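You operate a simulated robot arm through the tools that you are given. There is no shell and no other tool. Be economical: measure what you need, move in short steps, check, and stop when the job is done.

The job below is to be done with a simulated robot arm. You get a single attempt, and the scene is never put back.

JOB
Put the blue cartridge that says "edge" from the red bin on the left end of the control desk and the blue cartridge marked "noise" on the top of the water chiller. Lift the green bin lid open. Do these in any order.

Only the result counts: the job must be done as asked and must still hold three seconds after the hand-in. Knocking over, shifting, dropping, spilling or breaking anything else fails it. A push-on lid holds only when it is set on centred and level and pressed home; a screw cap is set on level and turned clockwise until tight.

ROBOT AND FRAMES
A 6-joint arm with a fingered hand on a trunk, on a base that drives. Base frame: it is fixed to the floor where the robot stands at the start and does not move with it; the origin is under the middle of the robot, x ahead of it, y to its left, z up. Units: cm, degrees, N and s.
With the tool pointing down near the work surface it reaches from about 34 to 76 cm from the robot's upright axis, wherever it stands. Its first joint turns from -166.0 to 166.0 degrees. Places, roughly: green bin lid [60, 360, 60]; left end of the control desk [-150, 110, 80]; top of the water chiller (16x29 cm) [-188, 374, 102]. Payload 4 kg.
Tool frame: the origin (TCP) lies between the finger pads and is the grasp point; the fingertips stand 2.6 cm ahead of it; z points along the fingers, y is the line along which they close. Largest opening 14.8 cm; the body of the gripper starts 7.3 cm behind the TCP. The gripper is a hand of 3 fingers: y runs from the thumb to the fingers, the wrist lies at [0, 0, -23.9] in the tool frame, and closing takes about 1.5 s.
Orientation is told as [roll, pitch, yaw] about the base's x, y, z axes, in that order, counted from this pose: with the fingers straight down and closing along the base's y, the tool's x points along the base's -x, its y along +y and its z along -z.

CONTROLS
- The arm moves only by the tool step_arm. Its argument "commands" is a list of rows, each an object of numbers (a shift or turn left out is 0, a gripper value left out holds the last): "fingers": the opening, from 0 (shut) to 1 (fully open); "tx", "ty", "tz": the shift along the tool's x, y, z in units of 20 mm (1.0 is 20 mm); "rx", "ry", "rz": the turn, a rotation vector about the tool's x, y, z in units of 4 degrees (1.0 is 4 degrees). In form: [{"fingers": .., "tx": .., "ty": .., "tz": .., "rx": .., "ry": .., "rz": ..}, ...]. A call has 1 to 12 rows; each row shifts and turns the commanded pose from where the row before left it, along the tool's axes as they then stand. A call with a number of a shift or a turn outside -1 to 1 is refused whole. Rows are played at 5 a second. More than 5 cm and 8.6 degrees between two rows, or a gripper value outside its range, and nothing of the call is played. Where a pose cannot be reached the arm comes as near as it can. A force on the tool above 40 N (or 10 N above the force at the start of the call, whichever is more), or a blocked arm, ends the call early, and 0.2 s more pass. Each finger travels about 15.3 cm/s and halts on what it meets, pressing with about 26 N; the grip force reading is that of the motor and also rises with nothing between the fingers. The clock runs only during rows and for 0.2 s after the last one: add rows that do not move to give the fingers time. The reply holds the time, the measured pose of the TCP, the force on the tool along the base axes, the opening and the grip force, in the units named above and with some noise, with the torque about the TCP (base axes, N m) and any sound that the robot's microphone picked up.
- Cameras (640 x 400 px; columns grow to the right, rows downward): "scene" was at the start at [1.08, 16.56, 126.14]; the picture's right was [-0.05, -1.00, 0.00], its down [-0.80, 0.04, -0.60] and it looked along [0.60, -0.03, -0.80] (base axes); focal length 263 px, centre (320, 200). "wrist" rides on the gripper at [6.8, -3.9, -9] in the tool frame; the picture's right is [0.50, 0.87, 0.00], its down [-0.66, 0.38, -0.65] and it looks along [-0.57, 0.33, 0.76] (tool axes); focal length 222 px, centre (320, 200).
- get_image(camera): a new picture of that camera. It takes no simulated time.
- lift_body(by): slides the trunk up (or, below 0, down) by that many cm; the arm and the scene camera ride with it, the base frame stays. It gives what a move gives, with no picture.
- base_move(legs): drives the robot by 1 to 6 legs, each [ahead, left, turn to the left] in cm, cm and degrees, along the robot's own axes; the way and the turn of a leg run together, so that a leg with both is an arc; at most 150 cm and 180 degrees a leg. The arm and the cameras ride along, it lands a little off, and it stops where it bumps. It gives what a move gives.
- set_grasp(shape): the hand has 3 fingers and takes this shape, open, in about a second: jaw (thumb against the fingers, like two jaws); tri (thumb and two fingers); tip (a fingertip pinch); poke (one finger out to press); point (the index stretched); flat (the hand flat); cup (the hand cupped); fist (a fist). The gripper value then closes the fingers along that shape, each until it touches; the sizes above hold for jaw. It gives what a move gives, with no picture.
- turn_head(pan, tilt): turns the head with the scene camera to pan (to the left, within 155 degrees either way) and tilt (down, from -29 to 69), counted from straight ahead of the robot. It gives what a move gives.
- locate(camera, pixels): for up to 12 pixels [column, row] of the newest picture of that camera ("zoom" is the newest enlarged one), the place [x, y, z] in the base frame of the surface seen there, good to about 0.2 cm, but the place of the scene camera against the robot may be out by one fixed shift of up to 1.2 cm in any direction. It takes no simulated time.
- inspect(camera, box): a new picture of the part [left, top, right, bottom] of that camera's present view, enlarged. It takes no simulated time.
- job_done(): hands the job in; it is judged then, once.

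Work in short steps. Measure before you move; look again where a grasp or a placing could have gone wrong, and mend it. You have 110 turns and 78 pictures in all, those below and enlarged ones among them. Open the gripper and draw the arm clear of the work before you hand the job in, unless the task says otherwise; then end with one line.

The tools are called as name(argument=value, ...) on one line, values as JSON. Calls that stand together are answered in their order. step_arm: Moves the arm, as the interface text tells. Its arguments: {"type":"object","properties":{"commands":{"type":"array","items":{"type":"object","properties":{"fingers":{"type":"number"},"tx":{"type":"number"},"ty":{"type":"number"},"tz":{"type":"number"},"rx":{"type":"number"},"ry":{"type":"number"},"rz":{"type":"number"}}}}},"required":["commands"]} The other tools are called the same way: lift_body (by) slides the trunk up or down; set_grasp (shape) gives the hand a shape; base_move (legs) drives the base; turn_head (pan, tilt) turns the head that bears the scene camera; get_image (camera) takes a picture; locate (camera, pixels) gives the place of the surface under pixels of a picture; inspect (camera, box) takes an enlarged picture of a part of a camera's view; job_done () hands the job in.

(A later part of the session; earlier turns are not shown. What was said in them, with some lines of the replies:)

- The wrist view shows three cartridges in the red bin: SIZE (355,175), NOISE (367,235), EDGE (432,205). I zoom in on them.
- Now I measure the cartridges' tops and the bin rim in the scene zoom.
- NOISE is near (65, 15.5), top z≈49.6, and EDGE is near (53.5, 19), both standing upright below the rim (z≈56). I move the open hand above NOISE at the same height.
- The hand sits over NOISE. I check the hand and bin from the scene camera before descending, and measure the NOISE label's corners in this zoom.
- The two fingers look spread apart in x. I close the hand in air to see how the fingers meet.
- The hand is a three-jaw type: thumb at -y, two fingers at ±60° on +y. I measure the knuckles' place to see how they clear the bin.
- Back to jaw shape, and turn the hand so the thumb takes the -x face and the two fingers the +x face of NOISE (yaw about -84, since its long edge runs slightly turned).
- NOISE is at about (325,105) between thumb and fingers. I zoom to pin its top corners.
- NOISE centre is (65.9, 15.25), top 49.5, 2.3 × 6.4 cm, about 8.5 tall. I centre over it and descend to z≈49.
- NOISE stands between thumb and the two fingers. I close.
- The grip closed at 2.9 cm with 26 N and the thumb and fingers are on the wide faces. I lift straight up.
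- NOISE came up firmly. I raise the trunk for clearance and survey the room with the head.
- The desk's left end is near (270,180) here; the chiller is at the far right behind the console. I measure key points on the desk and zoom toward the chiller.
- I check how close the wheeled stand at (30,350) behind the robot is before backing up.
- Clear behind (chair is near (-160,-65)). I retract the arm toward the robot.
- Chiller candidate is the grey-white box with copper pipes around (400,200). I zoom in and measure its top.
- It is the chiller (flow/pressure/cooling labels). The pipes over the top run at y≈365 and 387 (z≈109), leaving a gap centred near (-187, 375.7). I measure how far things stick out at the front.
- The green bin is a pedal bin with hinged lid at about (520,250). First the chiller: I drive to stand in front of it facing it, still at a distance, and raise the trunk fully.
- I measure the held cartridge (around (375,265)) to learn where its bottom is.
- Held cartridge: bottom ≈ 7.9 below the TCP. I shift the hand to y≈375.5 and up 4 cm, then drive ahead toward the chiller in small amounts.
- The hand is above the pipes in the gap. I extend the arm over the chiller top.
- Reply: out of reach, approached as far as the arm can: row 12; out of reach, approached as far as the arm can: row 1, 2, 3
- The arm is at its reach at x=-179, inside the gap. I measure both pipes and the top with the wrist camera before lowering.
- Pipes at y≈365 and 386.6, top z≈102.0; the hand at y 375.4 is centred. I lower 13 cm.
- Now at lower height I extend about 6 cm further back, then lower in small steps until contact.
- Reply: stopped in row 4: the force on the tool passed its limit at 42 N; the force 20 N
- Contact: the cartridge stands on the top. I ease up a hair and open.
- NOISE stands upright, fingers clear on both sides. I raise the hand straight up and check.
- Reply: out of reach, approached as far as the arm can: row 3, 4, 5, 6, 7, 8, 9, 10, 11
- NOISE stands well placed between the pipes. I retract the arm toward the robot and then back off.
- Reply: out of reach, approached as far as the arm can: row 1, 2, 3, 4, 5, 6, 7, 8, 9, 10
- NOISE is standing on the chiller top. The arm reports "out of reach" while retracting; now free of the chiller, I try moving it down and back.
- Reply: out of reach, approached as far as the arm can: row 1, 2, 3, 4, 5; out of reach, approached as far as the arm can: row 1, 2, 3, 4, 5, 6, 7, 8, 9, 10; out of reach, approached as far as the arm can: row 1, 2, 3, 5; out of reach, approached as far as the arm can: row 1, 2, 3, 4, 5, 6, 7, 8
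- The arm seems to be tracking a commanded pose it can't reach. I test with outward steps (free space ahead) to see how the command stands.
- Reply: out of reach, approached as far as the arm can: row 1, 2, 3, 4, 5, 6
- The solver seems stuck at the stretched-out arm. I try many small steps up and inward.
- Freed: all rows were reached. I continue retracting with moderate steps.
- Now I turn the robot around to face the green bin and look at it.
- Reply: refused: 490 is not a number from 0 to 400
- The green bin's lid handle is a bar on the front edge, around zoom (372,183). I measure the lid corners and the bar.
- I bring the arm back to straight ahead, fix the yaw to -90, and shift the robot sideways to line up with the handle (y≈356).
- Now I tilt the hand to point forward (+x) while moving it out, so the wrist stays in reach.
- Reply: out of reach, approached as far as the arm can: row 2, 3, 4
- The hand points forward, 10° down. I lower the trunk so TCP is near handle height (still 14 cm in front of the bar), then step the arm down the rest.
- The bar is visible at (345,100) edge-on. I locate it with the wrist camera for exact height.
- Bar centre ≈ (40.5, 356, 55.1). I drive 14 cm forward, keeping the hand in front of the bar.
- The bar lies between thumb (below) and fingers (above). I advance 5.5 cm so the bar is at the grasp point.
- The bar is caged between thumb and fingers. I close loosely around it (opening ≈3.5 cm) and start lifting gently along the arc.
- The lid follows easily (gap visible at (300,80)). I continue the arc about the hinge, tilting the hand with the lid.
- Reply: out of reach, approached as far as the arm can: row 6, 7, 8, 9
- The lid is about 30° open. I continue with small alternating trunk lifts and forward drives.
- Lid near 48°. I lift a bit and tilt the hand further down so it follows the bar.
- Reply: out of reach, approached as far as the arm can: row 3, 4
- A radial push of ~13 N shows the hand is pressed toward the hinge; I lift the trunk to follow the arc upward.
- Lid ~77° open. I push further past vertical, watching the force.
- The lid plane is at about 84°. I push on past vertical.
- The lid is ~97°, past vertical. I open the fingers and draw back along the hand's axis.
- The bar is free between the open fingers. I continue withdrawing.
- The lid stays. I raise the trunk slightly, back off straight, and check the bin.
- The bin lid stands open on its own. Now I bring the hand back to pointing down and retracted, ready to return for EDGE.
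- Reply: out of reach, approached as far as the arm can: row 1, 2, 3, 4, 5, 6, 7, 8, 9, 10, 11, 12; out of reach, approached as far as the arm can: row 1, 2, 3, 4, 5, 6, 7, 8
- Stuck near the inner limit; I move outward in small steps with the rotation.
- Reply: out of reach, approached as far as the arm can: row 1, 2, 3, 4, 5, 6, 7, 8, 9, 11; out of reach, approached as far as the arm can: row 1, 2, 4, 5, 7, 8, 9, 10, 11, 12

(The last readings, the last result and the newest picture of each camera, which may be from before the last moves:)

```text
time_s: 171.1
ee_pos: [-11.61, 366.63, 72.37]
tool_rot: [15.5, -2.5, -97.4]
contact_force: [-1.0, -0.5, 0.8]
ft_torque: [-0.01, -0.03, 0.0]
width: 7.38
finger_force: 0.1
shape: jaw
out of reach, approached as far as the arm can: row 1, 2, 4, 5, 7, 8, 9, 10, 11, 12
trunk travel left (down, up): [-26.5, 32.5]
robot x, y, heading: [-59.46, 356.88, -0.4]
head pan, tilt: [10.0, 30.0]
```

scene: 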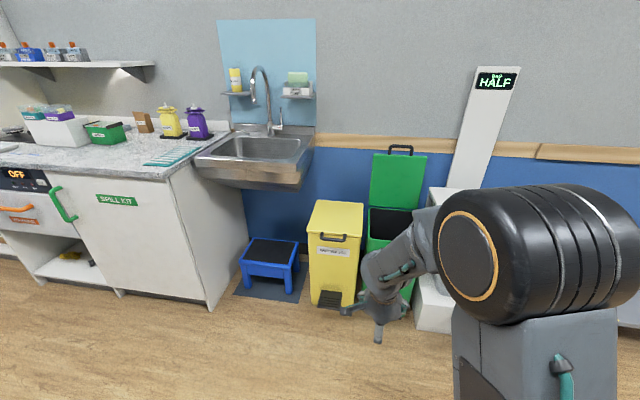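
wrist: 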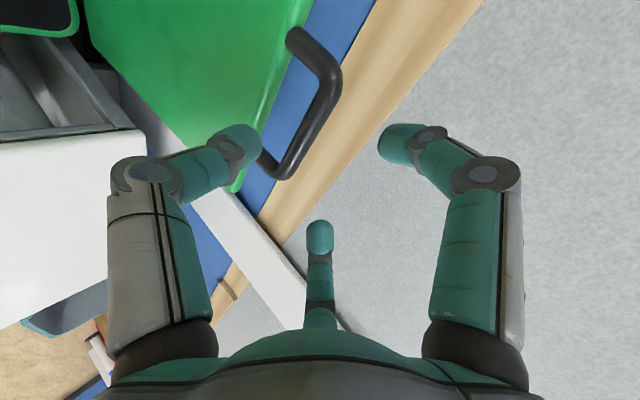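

Perhaps a wrist joint is at its limit; I unwind the yaw (rz negative, the direction I need anyway).

step_arm(commands=[{"rz": -0.8}, {"rz": -0.8}, {"rz": -0.8}, {"rz": -0.8}, {"rz": -0.8}, {"rz": -0.8}])

```text
time_s: 172.5
ee_pos: [-12.32, 366.73, 71.17]
tool_rot: [12.7, -7.0, -78.8]
contact_force: [0.0, 0.7, 0.3]
ft_torque: [0.02, 0.0, -0.01]
width: 7.35
finger_force: 0.1
shape: jaw
out of reach, approached as far as the arm can: row 1
trunk travel left (down, up): [-26.5, 32.5]
robot x, y, heading: [-59.91, 357.44, -0.4]
head pan, tilt: [10.0, 30.0]
```

Unwinding works. I continue turning and level the hand.

step_arm(commands=[{"rz": -1}, {"rz": -1}, {"rz": -1}, {"rz": -1}, {"rz": -1}, {"rz": -1}, {"rz": -1}, {"rz": -1}, {"rz": -1}, {"rz": -1}, {"rz": -1}, {"rz": -1}])

```text
time_s: 175.1
ee_pos: [-17.46, 378.08, 72.91]
tool_rot: [3.0, -14.3, -30.9]
contact_force: [-0.1, -0.6, 0.5]
ft_torque: [0.03, 0.0, 0.04]
width: 7.36
finger_force: 0.0
shape: jaw
out of reach, approached as far as the arm can: row 6, 7, 8, 9, 10, 11, 12
trunk travel left (down, up): [-26.5, 32.5]
robot x, y, heading: [-59.54, 357.07, -0.4]
head pan, tilt: [10.0, 30.0]
```

step_arm(commands=[{"tx": -0.8, "ty": -0.48, "ry": 0.4}, {"tx": -0.8, "ty": -0.48, "ry": 0.4}, {"tx": -0.8, "ty": -0.48, "ry": 0.4}, {"tx": -0.8, "ty": -0.48, "ry": 0.4}, {"tx": -0.8, "ty": -0.48, "ry": 0.4}, {"tx": -0.8, "ty": -0.48, "ry": 0.4}, {"tx": -0.8, "ty": -0.48, "ry": 0.4}, {"tx": -0.8, "ty": -0.48, "ry": 0.4}, {"tx": -0.8, "ty": -0.48, "ry": 0.4, "rx": 0.4}, {"rx": 0.3}])

```text
time_s: 177.3
ee_pos: [-18.6, 376.46, 71.38]
tool_rot: [1.5, -13.1, -32.1]
contact_force: [-0.1, 0.8, 0.3]
ft_torque: [0.0, 0.03, -0.03]
width: 7.37
finger_force: 0.0
shape: jaw
out of reach, approached as far as the arm can: row 1, 2, 3, 4, 5, 6, 7, 8, 9
trunk travel left (down, up): [-26.5, 32.5]
robot x, y, heading: [-59.43, 356.88, -0.4]
head pan, tilt: [10.0, 30.0]
```

I probe which small motions are reachable here.

step_arm(commands=[{"tx": -0.15}, {"tx": 0.15}, {"ty": -0.15}, {"ty": 0.15}, {"tz": -0.15}, {"tz": 0.15}, {"rx": -0.3}, {"rx": 0.3}, {"ry": 0.3}, {"ry": -0.3}, {"rz": -0.3}, {"rz": 0.3}])

get_image(camera="scene")

```text
time_s: 179.9
ee_pos: [-19.44, 376.57, 70.34]
tool_rot: [0.3, -12.2, -31.6]
contact_force: [0.0, 0.4, -0.2]
ft_torque: [-0.01, 0.0, -0.03]
width: 7.36
finger_force: 0.0
shape: jaw
out of reach, approached as far as the arm can: row 1, 5, 7
trunk travel left (down, up): [-26.5, 32.5]
robot x, y, heading: [-59.36, 357.15, -0.4]
head pan, tilt: [10.0, 30.0]
```

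```text
19 pictures are left
```

scene: 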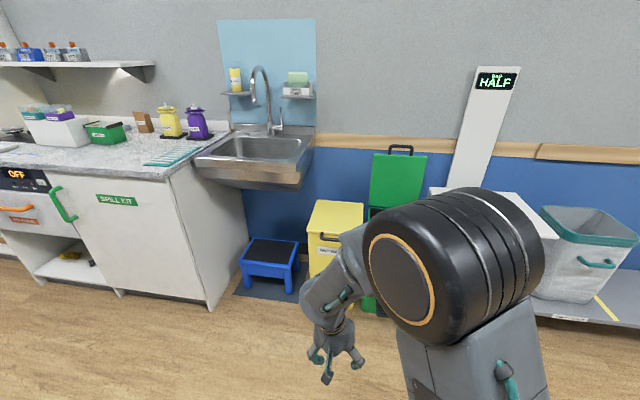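

step_arm(commands=[{"ry": 0.3}, {"ry": 0.3}, {"ry": 0.3}, {"ry": 0.3}, {"ry": 0.3}, {"ry": 0.3}, {"ry": 0.3}, {"ry": 0.3}, {"ry": 0.3}, {"ty": -0.3}, {"ty": -0.3}, {"ty": -0.3}])

```text
time_s: 182.5
ee_pos: [-20.46, 374.99, 70.11]
tool_rot: [0.4, -12.3, -31.6]
contact_force: [0.5, -0.4, -0.2]
ft_torque: [-0.04, 0.0, 0.0]
width: 7.35
finger_force: 0.0
shape: jaw
out of reach, approached as far as the arm can: row 3, 4, 6, 9
trunk travel left (down, up): [-26.5, 32.5]
robot x, y, heading: [-59.62, 357.38, -0.5]
head pan, tilt: [10.0, 30.0]
```

step_arm(commands=[{"tz": 0.5, "rx": 0.5}, {"tz": 0.5, "rx": 0.5}, {"tz": 0.5, "rx": 0.5}, {"tz": 0.5, "rx": 0.5}, {"tz": 0.5, "rx": 0.5}, {"tz": 0.5, "rx": 0.5}, {"ry": 0.5}, {"ry": 0.5}, {"ry": 0.5}, {"ry": 0.5}, {"ry": 0.5}, {"ry": 0.5}])

```text
time_s: 185.1
ee_pos: [-19.6, 373.93, 64.26]
tool_rot: [-11.5, -10.4, -32.0]
contact_force: [-0.6, 0.0, -1.0]
ft_torque: [0.02, -0.02, 0.0]
width: 7.39
finger_force: 0.0
shape: jaw
out of reach, approached as far as the arm can: row 9, 11
trunk travel left (down, up): [-26.5, 32.5]
robot x, y, heading: [-59.43, 357.15, -0.6]
head pan, tilt: [10.0, 30.0]
```

I locate arm parts in the last scene picture to understand the arm's posture.

locate(camera="scene", pixels=[[400, 285], [480, 230], [345, 255], [325, 290], [330, 320], [335, 350], [470, 350], [500, 385], [420, 370], [420, 210]])

turn_head(pan=-5, tilt=55)

get_image(camera="scene")

```text
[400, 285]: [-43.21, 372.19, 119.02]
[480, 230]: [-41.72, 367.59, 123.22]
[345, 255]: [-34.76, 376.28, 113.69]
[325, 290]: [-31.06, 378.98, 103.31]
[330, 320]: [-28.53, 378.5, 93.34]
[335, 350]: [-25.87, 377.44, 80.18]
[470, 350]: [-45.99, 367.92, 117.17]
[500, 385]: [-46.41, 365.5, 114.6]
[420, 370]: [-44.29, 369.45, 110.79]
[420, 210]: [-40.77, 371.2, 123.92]
```

```text
time_s: 186.0
ee_pos: [-19.77, 373.88, 64.3]
tool_rot: [-11.5, -10.5, -31.9]
contact_force: [-0.1, -0.7, -0.1]
ft_torque: [0.0, -0.01, 0.01]
width: 7.39
finger_force: 0.0
shape: jaw
trunk travel left (down, up): [-26.5, 32.5]
robot x, y, heading: [-59.82, 356.86, -0.4]
head pan, tilt: [-5.0, 55.0]
```

```text
18 pictures are left
```

scene: 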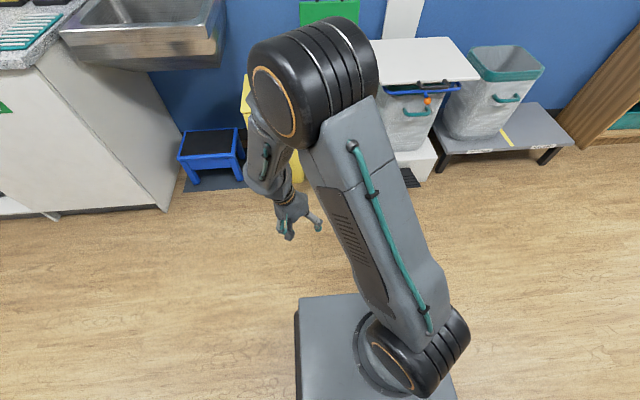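

The forearm hangs steeply, wrist too close to the body. The tool is now off the forearm line, so I try moving straight outward.

step_arm(commands=[{"tx": -0.4, "ty": 0.27}, {"tx": -0.4, "ty": 0.27}, {"tx": -0.4, "ty": 0.27}, {"tx": -0.4, "ty": 0.27}, {"tx": -0.4, "ty": 0.27}, {"tx": -0.4, "ty": 0.27}, {"tx": -0.4, "ty": 0.27}, {"tx": -0.4, "ty": 0.27}, {"tx": -0.4, "ty": 0.27}, {"tx": -0.4, "ty": 0.27}, {"tx": -0.4, "ty": 0.27}, {"tx": -0.4, "ty": 0.27}])

```text
time_s: 188.6
ee_pos: [-14.74, 374.66, 58.82]
tool_rot: [-11.6, -9.2, -32.5]
contact_force: [0.0, 0.9, 0.0]
ft_torque: [0.0, 0.01, 0.02]
width: 7.38
finger_force: 0.2
shape: jaw
out of reach, approached as far as the arm can: row 1, 2, 3, 4, 5, 6, 7, 8, 9, 10, 11, 12
trunk travel left (down, up): [-26.5, 32.5]
robot x, y, heading: [-59.83, 357.18, -0.6]
head pan, tilt: [-5.0, 55.0]
```

I turn the yaw back to about -75, where the arm was last free, and then probe moving up/out.

step_arm(commands=[{"rz": 1}, {"rz": 1}, {"rz": 1}, {"rz": 1}, {"rz": 1}, {"rz": 1}, {"rz": 1}, {"rz": 1}, {"rz": 1}, {"rz": 1}, {"rz": 1}])

step_arm(commands=[{"tz": -0.3}, {"tz": -0.3}, {"tz": -0.3}, {"tz": -0.3}, {"ty": 0.3}, {"ty": 0.3}, {"ty": 0.3}, {"ty": 0.3}, {"ry": 0.3}, {"ry": 0.3}, {"rx": -0.3}, {"rx": -0.3}])

```text
time_s: 191.0
ee_pos: [-14.73, 374.73, 58.78]
tool_rot: [-1.8, -14.2, -77.0]
contact_force: [-0.7, 0.7, 0.1]
ft_torque: [0.03, 0.0, 0.0]
width: 7.34
finger_force: 0.1
shape: jaw
trunk travel left (down, up): [-26.5, 32.5]
robot x, y, heading: [-59.87, 357.4, -0.7]
head pan, tilt: [-5.0, 55.0]
```

```text
time_s: 193.6
ee_pos: [-14.72, 373.03, 58.12]
tool_rot: [0.0, -11.6, -77.0]
contact_force: [-0.5, -0.6, -0.5]
ft_torque: [-0.01, -0.02, -0.03]
width: 7.36
finger_force: 0.1
shape: jaw
out of reach, approached as far as the arm can: row 1, 2, 3, 4, 6, 7, 8, 9, 10
trunk travel left (down, up): [-26.5, 32.5]
robot x, y, heading: [-59.68, 356.81, -0.4]
head pan, tilt: [-5.0, 55.0]
```

step_arm(commands=[{"ry": 0.5}, {"ry": 0.5}, {"ry": 0.5}, {"ry": 0.5}, {"ry": 0.5}, {"ry": 0.4}, {}])

step_arm(commands=[{"tz": -0.2, "ty": 0.1}, {"tz": -0.2, "ty": 0.1}, {"tz": -0.2, "ty": 0.1}, {"tz": 0.2, "ty": 0.2}, {"tz": 0.2, "ty": 0.2}, {"ty": -0.3, "tz": -0.3}, {"ty": -0.3, "tz": -0.3}, {"tx": -0.3}, {"tx": -0.3}])

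```text
time_s: 195.2
ee_pos: [-16.0, 372.33, 56.78]
tool_rot: [1.4, -4.9, -76.9]
contact_force: [0.5, 1.1, -0.6]
ft_torque: [0.03, -0.01, -0.01]
width: 7.36
finger_force: 0.1
shape: jaw
out of reach, approached as far as the arm can: row 3, 5, 6
trunk travel left (down, up): [-26.5, 32.5]
robot x, y, heading: [-59.65, 356.89, -0.5]
head pan, tilt: [-5.0, 55.0]
```

```text
time_s: 197.2
ee_pos: [-16.32, 370.78, 57.66]
tool_rot: [1.1, -4.9, -77.0]
contact_force: [-0.1, 0.1, -0.2]
ft_torque: [0.02, -0.01, -0.03]
width: 7.33
finger_force: 0.0
shape: jaw
out of reach, approached as far as the arm can: row 1, 2, 3
trunk travel left (down, up): [-26.5, 32.5]
robot x, y, heading: [-59.77, 357.17, -0.7]
head pan, tilt: [-5.0, 55.0]
```

Freeing up: later rows were all reached. I swing toward straight ahead while levelling.

step_arm(commands=[{"tx": -0.5}, {"tx": -0.5}, {"tx": -0.5}, {"tx": -0.5, "ry": 0.2}, {"tx": -0.5, "ry": 0.2}, {"tx": -0.5, "ry": 0.2}, {"tx": -0.5, "ry": 0.2}, {"tx": -0.5, "ry": 0.2}, {"tx": -0.5, "ry": 0.2}, {"tz": -0.2}, {"tz": -0.2}, {"tz": -0.2}])

```text
time_s: 199.8
ee_pos: [-17.57, 359.62, 54.69]
tool_rot: [2.2, -1.0, -76.9]
contact_force: [-0.4, -0.4, 0.9]
ft_torque: [0.0, 0.0, 0.02]
width: 7.36
finger_force: 0.0
shape: jaw
out of reach, approached as far as the arm can: row 5, 6, 7, 8, 9, 10, 11, 12
trunk travel left (down, up): [-26.5, 32.5]
robot x, y, heading: [-59.65, 357.1, -0.5]
head pan, tilt: [-5.0, 55.0]
```

It seems the wrist is on the wrong side of its straight position. Tilting toward +y freed it somewhat, so I continue tilting that way.

step_arm(commands=[{"ry": 0.5}, {"ry": 0.5}, {"ry": 0.5}, {"ry": 0.5}, {"ry": 0.5}, {"ry": 0.5}, {"ry": 0.5}, {"ry": 0.5}, {"ry": 0.5}, {"ry": 0.5}, {"ry": 0.5}, {"ry": 0.5}])

step_arm(commands=[{"ty": 0.3}, {"ty": 0.3}, {"ty": 0.3}, {"ty": 0.3}, {"ty": 0.3}, {"ty": 0.3}, {"tz": -0.3}, {"tz": -0.3}, {"tz": -0.3}, {"tz": -0.3}, {"tz": -0.3}, {"tz": -0.3}])

```text
time_s: 202.4
ee_pos: [-16.15, 359.8, 54.82]
tool_rot: [5.2, 18.7, -75.3]
contact_force: [0.1, 0.3, 0.1]
ft_torque: [0.04, 0.0, 0.01]
width: 7.37
finger_force: 0.1
shape: jaw
out of reach, approached as far as the arm can: row 1, 2, 3
trunk travel left (down, up): [-26.5, 32.5]
robot x, y, heading: [-59.69, 356.9, -0.7]
head pan, tilt: [-5.0, 55.0]
```

```text
time_s: 205.0
ee_pos: [-12.68, 359.42, 58.37]
tool_rot: [5.2, 18.7, -75.1]
contact_force: [0.3, 0.8, -0.2]
ft_torque: [0.01, 0.01, 0.0]
width: 7.38
finger_force: 0.0
shape: jaw
trunk travel left (down, up): [-26.5, 32.5]
robot x, y, heading: [-60.05, 357.26, -0.5]
head pan, tilt: [-5.0, 55.0]
```

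Freed: outward and up both work now. I move further out and up, then level the hand.

step_arm(commands=[{"ty": 0.5, "tz": -0.5}, {"ty": 0.5, "tz": -0.5}, {"ty": 0.5, "tz": -0.5}, {"ty": 0.5, "tz": -0.5}, {"ty": 0.5, "tz": -0.5}, {"ty": 0.5, "tz": -0.5}, {"ty": 0.5, "tz": -0.5}, {"ty": 0.5, "tz": -0.5}, {"ty": 0.5, "tz": -0.5}, {"ty": 0.5, "tz": -0.5}])

step_arm(commands=[{"ry": -0.5}, {"ry": -0.5}, {"ry": -0.5}, {"ry": -0.5}, {"ry": -0.5}, {"ry": -0.5}, {"ry": -0.5}, {"ry": -0.5}, {"ry": -0.5}, {"rx": 0.5}, {"rx": 0.4}, {}])

```text
time_s: 207.2
ee_pos: [-3.02, 358.29, 68.82]
tool_rot: [5.2, 18.7, -75.1]
contact_force: [0.5, -0.1, -0.1]
ft_torque: [-0.01, 0.02, 0.0]
width: 7.37
finger_force: 0.1
shape: jaw
trunk travel left (down, up): [-26.5, 32.5]
robot x, y, heading: [-59.39, 357.07, -0.6]
head pan, tilt: [-5.0, 55.0]
```

```text
time_s: 209.8
ee_pos: [-3.09, 358.46, 68.74]
tool_rot: [1.3, 0.8, -76.9]
contact_force: [0.1, 0.5, 0.2]
ft_torque: [-0.03, 0.02, 0.02]
width: 7.35
finger_force: 0.0
shape: jaw
trunk travel left (down, up): [-26.5, 32.5]
robot x, y, heading: [-59.71, 357.25, -0.5]
head pan, tilt: [-5.0, 55.0]
```

The hand is level and the wrist is back to normal. I finish levelling, set the yaw for EDGE, and drive back toward the red bin.

step_arm(commands=[{"rx": 0.3, "ry": -0.2, "rz": -1, "tz": -0.5}, {"rz": -1, "tz": -0.5}, {"rz": -1, "tz": -0.5}, {"rz": -1, "tz": -0.5}, {"rz": -1, "tz": -0.5}, {"rz": -1, "tz": -0.5}, {"rz": -1, "tz": -0.5}, {"rz": -1, "tz": -0.5}, {"rz": -1, "tz": -0.5}, {"rz": -1, "tz": -0.5}, {"rz": -1, "tz": -0.3}, {"rz": -1}])

step_arm(commands=[{"rz": -1}, {"rz": -1}, {"rz": -1}, {"rz": -1}, {"rz": -0.5}])

base_move(legs=[[0, 0, -89.5], [150, 0, 0], [150, 0, 0], [57, 0, 0], [0, 0, 90]])

```text
time_s: 212.4
ee_pos: [-3.14, 358.41, 79.35]
tool_rot: [0.1, -0.2, -28.8]
contact_force: [0.6, 0.5, 1.0]
ft_torque: [-0.04, 0.03, 0.02]
width: 7.34
finger_force: 0.0
shape: jaw
trunk travel left (down, up): [-26.5, 32.5]
robot x, y, heading: [-59.73, 357.09, -0.6]
head pan, tilt: [-5.0, 55.0]
```

```text
time_s: 213.6
ee_pos: [-3.24, 358.34, 79.27]
tool_rot: [-0.1, -0.2, -10.8]
contact_force: [0.3, -0.2, -0.3]
ft_torque: [0.03, 0.01, -0.01]
width: 7.34
finger_force: 0.1
shape: jaw
trunk travel left (down, up): [-26.5, 32.5]
robot x, y, heading: [-59.82, 357.26, -0.6]
head pan, tilt: [-5.0, 55.0]
```

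```text
time_s: 238.6
ee_pos: [-5.48, 1.15, 79.36]
tool_rot: [0.0, -0.1, -10.5]
contact_force: [-0.8, 0.1, 0.1]
ft_torque: [-0.03, 0.0, 0.0]
width: 7.36
finger_force: 0.1
shape: jaw
trunk travel left (down, up): [-26.5, 32.5]
robot x, y, heading: [-62.05, -0.42, -0.3]
head pan, tilt: [-5.0, 55.0]
```

Back near the start. I drive up to the bin and look down at EDGE with the wrist camera.

base_move(legs=[[58, 0, 0]])

step_arm(commands=[{"ty": 0.9, "tz": 0.5}, {"ty": 0.9, "tz": 0.5}, {"ty": 0.9, "tz": 0.5}, {"ty": 0.9, "tz": 0.5}, {"ty": 0.9, "tz": 0.5}, {"ty": 0.9, "tz": 0.5}, {"ty": 0.9, "tz": 0.5}, {"ty": 0.9, "tz": 0.5}, {"ty": 0.5, "tz": 0.5}])

get_image(camera="wrist")

```text
time_s: 241.9
ee_pos: [52.74, 0.6, 79.25]
tool_rot: [0.1, -0.2, -10.7]
contact_force: [-0.7, -0.5, -0.1]
ft_torque: [0.03, -0.02, 0.02]
width: 7.37
finger_force: 0.1
shape: jaw
trunk travel left (down, up): [-26.5, 32.5]
robot x, y, heading: [-3.74, -0.71, -0.6]
head pan, tilt: [-5.0, 55.0]
```

```text
time_s: 243.9
ee_pos: [55.55, 15.81, 70.36]
tool_rot: [-0.1, -0.2, -10.6]
contact_force: [-0.6, 0.2, 0.7]
ft_torque: [0.0, -0.01, -0.03]
width: 7.36
finger_force: 0.0
shape: jaw
trunk travel left (down, up): [-26.5, 32.5]
robot x, y, heading: [-3.42, -0.69, -0.5]
head pan, tilt: [-5.0, 55.0]
```

```text
17 pictures are left
```

wrist: 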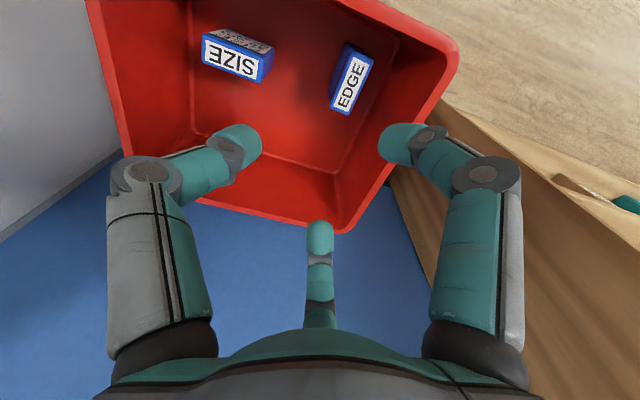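

EDGE is at (352,80). I zoom and locate its top corners and the nearby rim.

inspect(camera="wrist", box=[300, 20, 460, 140])

locate(camera="zoom", pixels=[[205, 140], [290, 163], [195, 340], [120, 318], [205, 240], [280, 175], [185, 335], [600, 60], [560, 300], [470, 150]])

```text
3.33 times, centred on (380, 80) of wrist
```

zoom: 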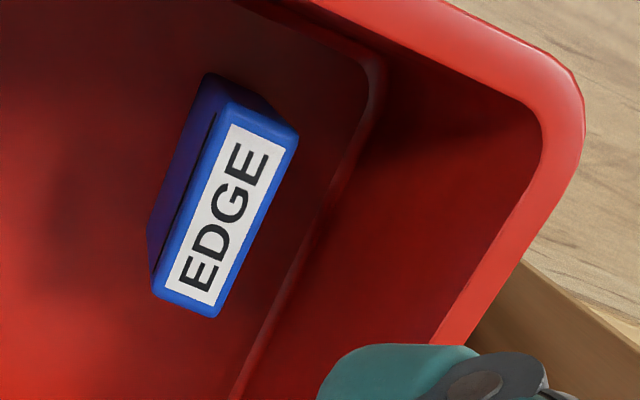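

```text
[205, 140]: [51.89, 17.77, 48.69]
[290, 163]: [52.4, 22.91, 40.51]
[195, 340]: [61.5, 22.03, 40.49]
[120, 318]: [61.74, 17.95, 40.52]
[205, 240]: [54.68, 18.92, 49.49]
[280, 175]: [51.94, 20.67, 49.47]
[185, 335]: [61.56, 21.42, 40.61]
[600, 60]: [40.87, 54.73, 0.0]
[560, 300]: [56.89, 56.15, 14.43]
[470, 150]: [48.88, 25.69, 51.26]
```

locate(camera="zoom", pixels=[[232, 110], [292, 135], [213, 311], [158, 288], [225, 210], [540, 160], [520, 100], [570, 130], [400, 30], [450, 310]])

```text
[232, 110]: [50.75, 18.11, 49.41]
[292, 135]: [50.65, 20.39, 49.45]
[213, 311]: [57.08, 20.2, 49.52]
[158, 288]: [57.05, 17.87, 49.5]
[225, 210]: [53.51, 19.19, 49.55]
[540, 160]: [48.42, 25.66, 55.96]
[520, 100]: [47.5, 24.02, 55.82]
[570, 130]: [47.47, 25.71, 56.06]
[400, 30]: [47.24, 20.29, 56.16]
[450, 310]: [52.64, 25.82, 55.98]
```

EDGE: centre (53.9, 19.15), x 50.6–57.1, rim at x≈48. To keep the knuckles clear of the near wall, I square the hand (yaw 0), lean it 12° back about y, and centre at x≈54.4 with opening ≈6 cm.

step_arm(commands=[{"rz": -0.9}, {"rz": -0.9}, {"rz": -0.85, "fingers": 0.4}, {"tx": 0.58, "ty": 0.83}, {"ty": 0.84}, {"ry": 0.75}, {"ry": 0.75}, {"ry": 0.75}, {"ry": 0.75}, {}])

get_image(camera="wrist")

```text
time_s: 246.1
ee_pos: [54.61, 19.12, 70.34]
tool_rot: [0.0, 11.9, 0.0]
contact_force: [-0.4, 0.3, -0.4]
ft_torque: [-0.02, 0.01, 0.03]
width: 5.93
finger_force: 0.0
shape: jaw
trunk travel left (down, up): [-26.5, 32.5]
robot x, y, heading: [-3.86, -0.71, -0.4]
head pan, tilt: [-5.0, 55.0]
```

```text
15 pictures are left
```

wrist: 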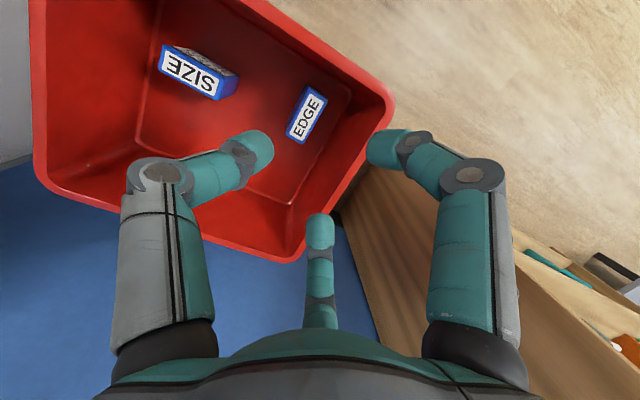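

Centred. I descend vertically in two stages, checking midway.

step_arm(commands=[{"tz": 0.9, "tx": -0.19}, {"tz": 0.9, "tx": -0.19}, {"tz": 0.9, "tx": -0.19}, {"tz": 0.9, "tx": -0.19}, {"tz": 0.9, "tx": -0.19}, {"tz": 0.9, "tx": -0.19}, {"tz": 0.9, "tx": -0.19}, {"tz": 0.8, "tx": -0.17}])

get_image(camera="wrist")

locate(camera="wrist", pixels=[[385, 140], [355, 140], [400, 150], [430, 140], [465, 180], [300, 110], [480, 165]])

```text
time_s: 247.9
ee_pos: [54.44, 18.95, 55.85]
tool_rot: [0.1, 11.8, -0.1]
contact_force: [0.1, -0.2, 0.4]
ft_torque: [-0.01, -0.03, 0.01]
width: 5.95
finger_force: 0.1
shape: jaw
trunk travel left (down, up): [-26.5, 32.5]
robot x, y, heading: [-3.79, -1.04, -0.2]
head pan, tilt: [-5.0, 55.0]
```

```text
14 pictures are left
```

wrist: 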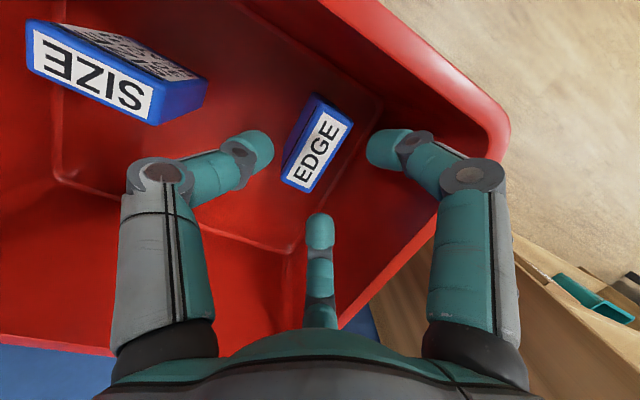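

```text
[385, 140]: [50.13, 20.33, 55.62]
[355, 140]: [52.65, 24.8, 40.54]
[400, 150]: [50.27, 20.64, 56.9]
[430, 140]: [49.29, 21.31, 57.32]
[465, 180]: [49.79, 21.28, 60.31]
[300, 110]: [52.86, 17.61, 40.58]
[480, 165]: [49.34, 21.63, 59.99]
```

The near knuckle is at x≈49; I add 4° of lean and 0.2 cm offset for margin, then go down to z≈49.4.

step_arm(commands=[{"ry": 1, "tx": -0.1}, {"tz": 0.6, "tx": -0.17}, {"tz": 0.6, "tx": -0.17}, {"tz": 0.6, "tx": -0.17}, {"tz": 0.6, "tx": -0.17}, {"tz": 0.5, "tx": -0.14}, {"tz": 0.3, "tx": -0.09}, {}])

get_image(camera="wrist")

```text
time_s: 249.7
ee_pos: [54.65, 18.98, 49.09]
tool_rot: [0.0, 15.8, -0.1]
contact_force: [0.3, 0.7, -0.3]
ft_torque: [0.0, 0.02, 0.03]
width: 5.94
finger_force: 0.0
shape: jaw
trunk travel left (down, up): [-26.5, 32.5]
robot x, y, heading: [-3.98, -0.9, -0.3]
head pan, tilt: [-5.0, 55.0]
```

```text
13 pictures are left
```

wrist: 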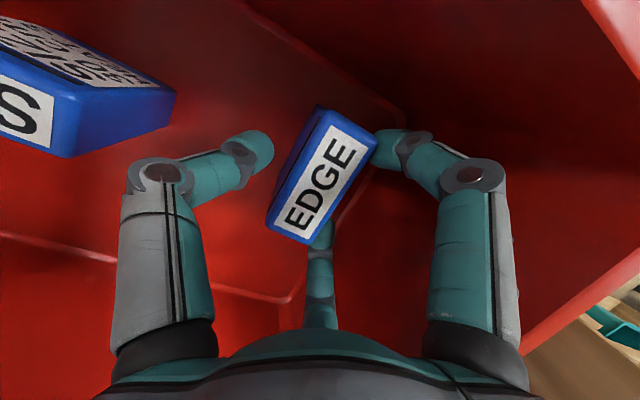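

No contact, and EDGE is between thumb and fingers. I close.

step_arm(commands=[{"fingers": 0.0}, {}, {}, {}, {}, {}, {}])

get_image(camera="wrist")

```text
time_s: 251.3
ee_pos: [54.59, 19.07, 49.1]
tool_rot: [0.0, 15.8, -0.1]
contact_force: [-0.4, -0.1, -0.2]
ft_torque: [0.02, -0.01, 0.0]
width: 2.98
finger_force: 26.5
shape: jaw
trunk travel left (down, up): [-26.5, 32.5]
robot x, y, heading: [-3.92, -1.24, -0.2]
head pan, tilt: [-5.0, 55.0]
```

```text
12 pictures are left
```

wrist: 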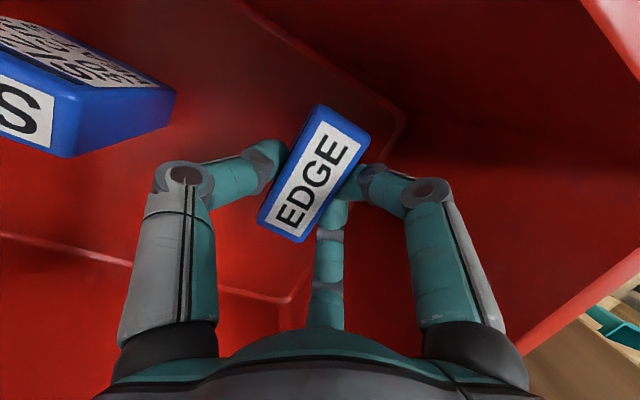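

Firm grip (26 N, 2.98 cm). I lift straight up with the trunk.

lift_body(by=12)

lift_body(by=20)

get_image(camera="wrist")

```text
time_s: 252.8
ee_pos: [54.6, 19.01, 61.16]
tool_rot: [-0.1, 15.8, -0.1]
contact_force: [0.0, -0.1, -1.3]
ft_torque: [0.01, -0.03, -0.03]
width: 2.99
finger_force: 26.1
shape: jaw
trunk travel left (down, up): [-38.5, 20.5]
robot x, y, heading: [-3.85, -0.72, -0.3]
head pan, tilt: [-5.0, 55.0]
```

```text
time_s: 254.9
ee_pos: [54.66, 19.07, 81.08]
tool_rot: [-0.1, 15.8, -0.1]
contact_force: [-0.3, 0.6, -0.8]
ft_torque: [-0.02, -0.04, -0.01]
width: 2.97
finger_force: 25.9
shape: jaw
trunk travel left (down, up): [-58.5, 0.5]
robot x, y, heading: [-3.91, -0.98, -0.2]
head pan, tilt: [-5.0, 55.0]
```

```text
11 pictures are left
```

wrist: 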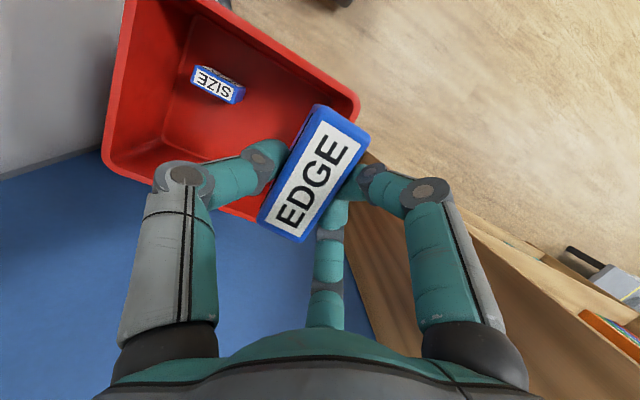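

EDGE is out of the bin. I raise the arm, then back away, turn round and strafe to the desk's left end, stopping short of the desk.

step_arm(commands=[{"tz": -0.9, "tx": 0.25}, {"tz": -0.9, "tx": 0.25}, {"tz": -0.9, "tx": 0.25}, {"tz": -0.9, "tx": 0.25}, {"tz": -0.9, "tx": 0.25}, {"tz": -0.9, "tx": 0.25}, {"tz": -0.9, "tx": 0.25}])

base_move(legs=[[-65, 0, 0], [0, 0, 180], [0, -128, 0]])

turn_head(pan=10, tilt=45)

get_image(camera="scene")

```text
time_s: 256.6
ee_pos: [54.68, 18.99, 94.09]
tool_rot: [-0.1, 15.8, -0.1]
contact_force: [-0.7, 0.2, -1.3]
ft_torque: [0.03, -0.01, 0.04]
width: 2.97
finger_force: 26.4
shape: jaw
trunk travel left (down, up): [-58.5, 0.5]
robot x, y, heading: [-3.87, -0.77, -0.4]
head pan, tilt: [-5.0, 55.0]
```

```text
time_s: 273.6
ee_pos: [-128.37, 105.84, 94.17]
tool_rot: [0.0, 15.8, -179.3]
contact_force: [0.0, -0.5, -0.4]
ft_torque: [0.0, 0.02, 0.03]
width: 2.93
finger_force: 26.0
shape: jaw
trunk travel left (down, up): [-58.5, 0.5]
robot x, y, heading: [-70.07, 126.39, -179.6]
head pan, tilt: [-5.0, 55.0]
```

```text
time_s: 274.3
ee_pos: [-128.47, 105.81, 94.21]
tool_rot: [0.0, 15.8, -179.4]
contact_force: [-0.4, -0.5, -1.5]
ft_torque: [-0.02, 0.01, 0.01]
width: 2.94
finger_force: 26.0
shape: jaw
trunk travel left (down, up): [-58.5, 0.5]
robot x, y, heading: [-70.5, 126.67, -179.7]
head pan, tilt: [10.0, 45.0]
```

```text
10 pictures are left
```

scene: 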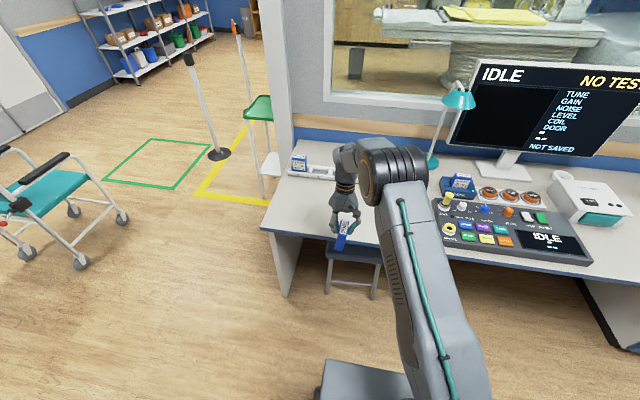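

I measure the free desk surface and the stool.

locate(camera="scene", pixels=[[265, 225], [330, 240], [300, 200], [300, 215], [385, 240], [300, 175], [330, 178], [355, 270], [340, 290], [375, 230], [315, 215], [365, 385]])

inspect(camera="scene", box=[250, 140, 410, 250])

```text
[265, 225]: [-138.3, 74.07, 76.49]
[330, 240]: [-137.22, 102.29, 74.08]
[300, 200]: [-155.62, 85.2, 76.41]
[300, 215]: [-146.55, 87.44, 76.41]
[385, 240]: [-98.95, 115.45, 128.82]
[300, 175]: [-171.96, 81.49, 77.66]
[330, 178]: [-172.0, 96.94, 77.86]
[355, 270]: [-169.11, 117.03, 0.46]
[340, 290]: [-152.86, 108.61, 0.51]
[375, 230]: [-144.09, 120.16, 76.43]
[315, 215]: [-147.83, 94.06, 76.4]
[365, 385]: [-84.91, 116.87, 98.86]
```

```text
3.64 times, centred on (330, 195) of scene
```

zoom: 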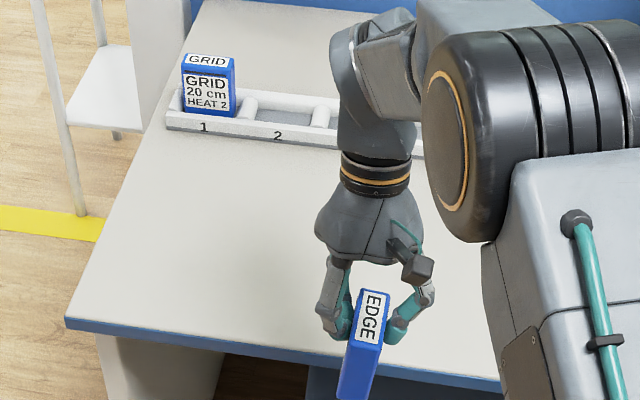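

Free desk surface around (-150, 105), rack front at x≈-170. I drive 22 cm ahead, then lower most of the way.

base_move(legs=[[22, 0, 0]])

step_arm(commands=[{"tz": 0.7, "tx": -0.2}, {"tz": 0.7, "tx": -0.2}, {"tz": 0.7, "tx": -0.2}, {"tz": 0.7, "tx": -0.2}, {"tz": 0.6, "tx": -0.17}, {"tz": 0.5, "tx": -0.14}, {}])

get_image(camera="wrist")

```text
time_s: 276.0
ee_pos: [-150.7, 105.68, 94.17]
tool_rot: [0.0, 15.9, -179.3]
contact_force: [-0.5, 0.3, -0.2]
ft_torque: [0.01, -0.03, 0.0]
width: 2.94
finger_force: 25.7
shape: jaw
trunk travel left (down, up): [-58.5, 0.5]
robot x, y, heading: [-92.33, 126.43, -179.7]
head pan, tilt: [10.0, 45.0]
```

```text
time_s: 277.6
ee_pos: [-150.58, 105.81, 86.02]
tool_rot: [0.0, 15.8, -179.4]
contact_force: [0.1, -0.5, -0.8]
ft_torque: [-0.03, 0.0, -0.03]
width: 2.94
finger_force: 26.2
shape: jaw
trunk travel left (down, up): [-58.5, 0.5]
robot x, y, heading: [-92.33, 126.71, -179.7]
head pan, tilt: [10.0, 45.0]
```

```text
8 pictures are left
```

wrist: 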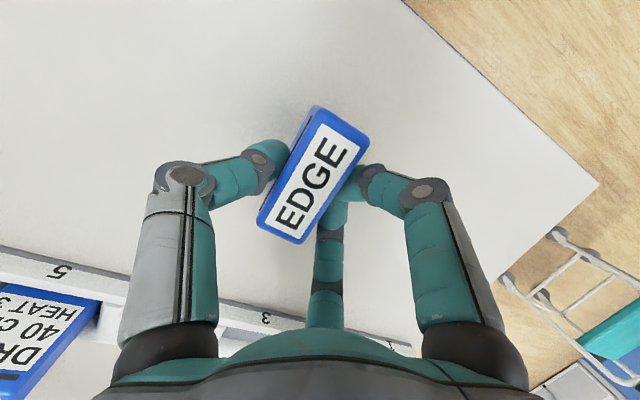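

Clear of the rack. I lower in 2 mm steps toward contact.

step_arm(commands=[{"tz": 0.1, "tx": -0.03}, {"tz": 0.1, "tx": -0.03}, {"tz": 0.1, "tx": -0.03}, {"tz": 0.1, "tx": -0.03}, {"tz": 0.1, "tx": -0.03}, {"tz": 0.1, "tx": -0.03}, {}])

```text
time_s: 279.2
ee_pos: [-150.76, 105.81, 84.79]
tool_rot: [0.0, 15.7, -179.4]
contact_force: [-0.2, -0.1, -2.3]
ft_torque: [0.01, 0.01, 0.0]
width: 2.93
finger_force: 26.0
shape: jaw
trunk travel left (down, up): [-58.5, 0.5]
robot x, y, heading: [-92.33, 126.15, -179.8]
head pan, tilt: [10.0, 45.0]
```

step_arm(commands=[{"tz": 0.07, "tx": -0.02}, {"tz": 0.07, "tx": -0.02}, {}])

```text
time_s: 280.0
ee_pos: [-150.72, 105.76, 84.44]
tool_rot: [-0.1, 15.9, -179.4]
contact_force: [0.4, -1.0, 5.8]
ft_torque: [-0.01, -0.01, -0.02]
width: 2.95
finger_force: 25.8
shape: jaw
trunk travel left (down, up): [-58.5, 0.5]
robot x, y, heading: [-92.2, 126.21, -179.7]
head pan, tilt: [10.0, 45.0]
```

Light contact (5.8 N): the cartridge touches the desk. I open gently and check.

step_arm(commands=[{"fingers": 0.15}, {"fingers": 0.25}, {"fingers": 0.4}, {}, {}])

get_image(camera="wrist")

```text
time_s: 281.2
ee_pos: [-150.7, 105.79, 84.42]
tool_rot: [-0.1, 15.9, -179.5]
contact_force: [-0.4, 1.1, 0.6]
ft_torque: [-0.01, -0.05, -0.01]
width: 5.88
finger_force: 0.0
shape: jaw
trunk travel left (down, up): [-58.5, 0.5]
robot x, y, heading: [-92.5, 126.2, -179.7]
head pan, tilt: [10.0, 45.0]
```

```text
7 pictures are left
```

wrist: 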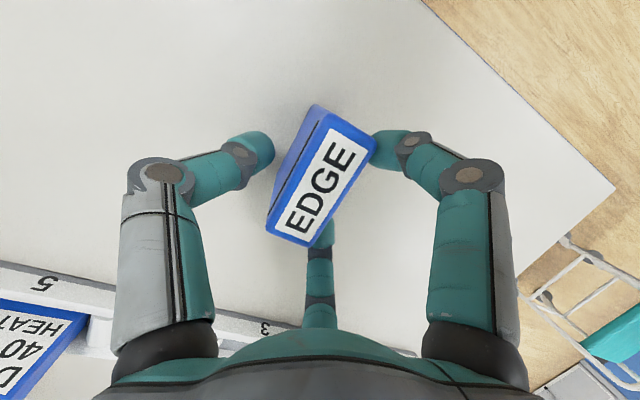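

EDGE stands free. I raise the hand straight up, back off, and look at the result.

step_arm(commands=[{"tz": -0.4, "tx": 0.11}, {"tz": -0.6, "tx": 0.17}, {"tz": -0.7, "tx": 0.2}, {"tz": -0.7, "tx": 0.2}, {"tz": -0.7, "tx": 0.2}, {"tz": -0.7, "tx": 0.2}, {"tz": -0.7, "tx": 0.2}, {"tz": -0.7, "tx": 0.2}])

base_move(legs=[[-45, 0, 0]])

turn_head(pan=15, tilt=35)

get_image(camera="scene")

```text
time_s: 283.0
ee_pos: [-150.71, 105.87, 95.38]
tool_rot: [0.1, 15.8, -179.5]
contact_force: [-0.1, 0.5, 0.1]
ft_torque: [0.0, 0.02, -0.02]
width: 5.88
finger_force: 0.1
shape: jaw
trunk travel left (down, up): [-58.5, 0.5]
robot x, y, heading: [-92.38, 126.18, -179.9]
head pan, tilt: [10.0, 45.0]
```

```text
time_s: 285.7
ee_pos: [-106.08, 105.99, 95.44]
tool_rot: [0.0, 15.9, -179.4]
contact_force: [0.0, -0.1, 1.0]
ft_torque: [0.0, -0.01, 0.0]
width: 5.89
finger_force: 0.0
shape: jaw
trunk travel left (down, up): [-58.5, 0.5]
robot x, y, heading: [-47.58, 126.66, -179.6]
head pan, tilt: [10.0, 45.0]
```

```text
time_s: 286.4
ee_pos: [-106.09, 105.94, 95.39]
tool_rot: [-0.1, 15.8, -179.5]
contact_force: [-0.5, 0.4, 0.0]
ft_torque: [0.01, 0.01, -0.05]
width: 5.9
finger_force: 0.0
shape: jaw
trunk travel left (down, up): [-58.5, 0.5]
robot x, y, heading: [-47.46, 126.35, -179.6]
head pan, tilt: [15.0, 35.0]
```

```text
6 pictures are left
```

scene: 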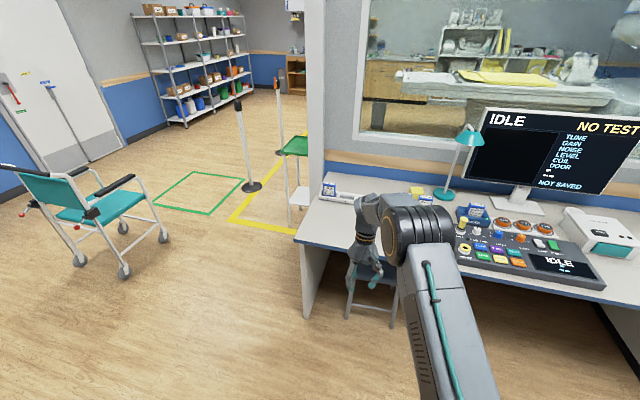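

The hand hides EDGE; I strafe away and look again, and also check the bin lid and chiller.

base_move(legs=[[0, -60, 0]])

turn_head(pan=35, tilt=25)

get_image(camera="scene")

turn_head(pan=-130, tilt=20)

get_image(camera="scene")

turn_head(pan=-50, tilt=15)

get_image(camera="scene")

```text
time_s: 289.9
ee_pos: [-106.45, 166.57, 95.25]
tool_rot: [0.1, 15.8, -179.5]
contact_force: [-0.1, 0.3, 0.3]
ft_torque: [0.0, 0.01, 0.02]
width: 5.88
finger_force: 0.1
shape: jaw
trunk travel left (down, up): [-58.5, 0.5]
robot x, y, heading: [-47.92, 186.58, -179.8]
head pan, tilt: [15.0, 35.0]
```

```text
time_s: 290.7
ee_pos: [-106.4, 166.48, 95.44]
tool_rot: [0.1, 15.8, -179.5]
contact_force: [0.6, -0.2, -0.7]
ft_torque: [0.03, 0.02, -0.02]
width: 5.88
finger_force: 0.2
shape: jaw
trunk travel left (down, up): [-58.5, 0.5]
robot x, y, heading: [-48.18, 187.21, -179.8]
head pan, tilt: [35.0, 25.0]
```

```text
5 pictures are left
```

scene: 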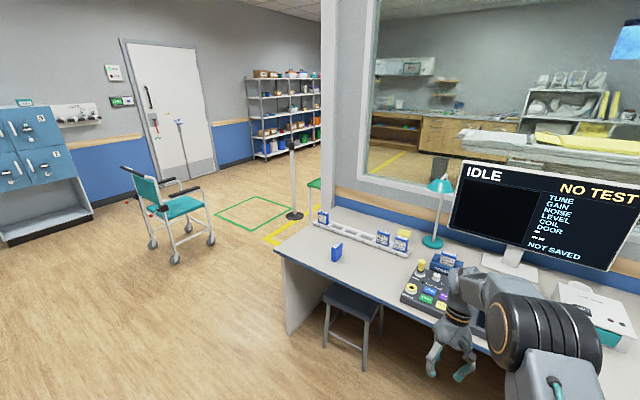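

```text
time_s: 293.2
ee_pos: [-106.5, 166.57, 95.27]
tool_rot: [0.0, 15.9, -179.5]
contact_force: [0.2, -0.3, -0.8]
ft_torque: [-0.02, 0.01, -0.03]
width: 5.9
finger_force: 0.2
shape: jaw
trunk travel left (down, up): [-58.5, 0.5]
robot x, y, heading: [-47.95, 187.0, -180.1]
head pan, tilt: [-130.0, 20.0]
```

```text
4 pictures are left
```

scene: 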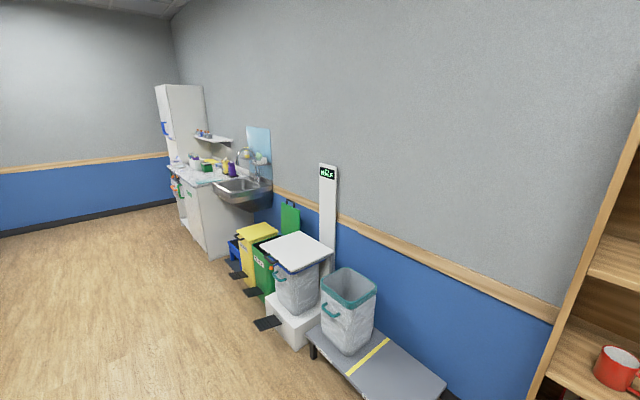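

```text
time_s: 294.7
ee_pos: [-106.48, 166.49, 95.22]
tool_rot: [0.1, 15.8, -179.5]
contact_force: [0.1, 0.0, 0.6]
ft_torque: [0.0, 0.01, 0.03]
width: 5.87
finger_force: 0.1
shape: jaw
trunk travel left (down, up): [-58.5, 0.5]
robot x, y, heading: [-47.78, 187.36, -179.6]
head pan, tilt: [-50.0, 15.0]
```

```text
3 pictures are left
```

scene: 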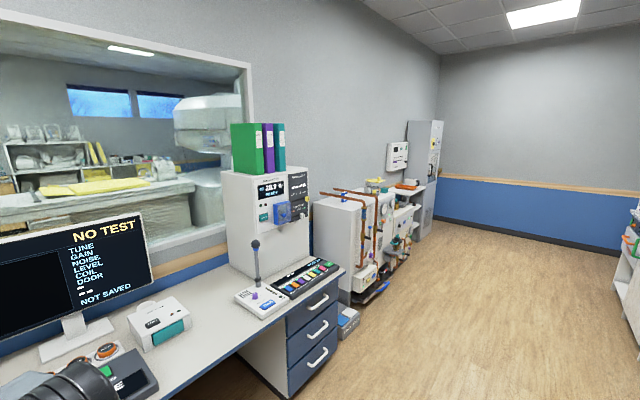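

EDGE stands on the desk's left end and the green lid is still up. One zoom confirms NOISE on the chiller.

inspect(camera="scene", box=[300, 165, 420, 240])

```text
5.33 times, centred on (360, 202) of scene
```

zoom: 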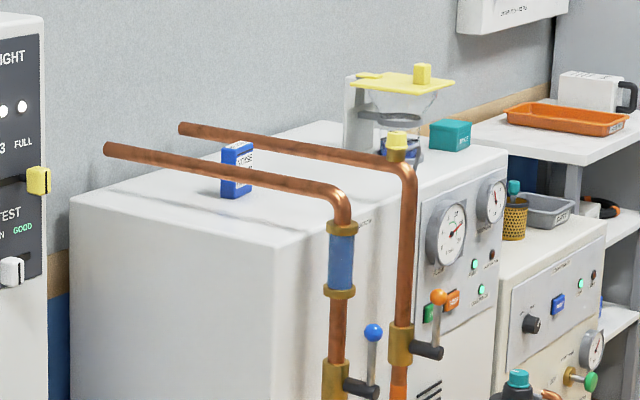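

All three results hold, the hand is empty and clear of the work, so I hand in.

job_done()

```text
The job is handed in.
```

The job is handed in: the "edge" cartridge stands on the left end of the control desk, the "noise" cartridge stands on top of the water chiller, and the green bin lid is open. My last pictures before hand-in showed all three in place.
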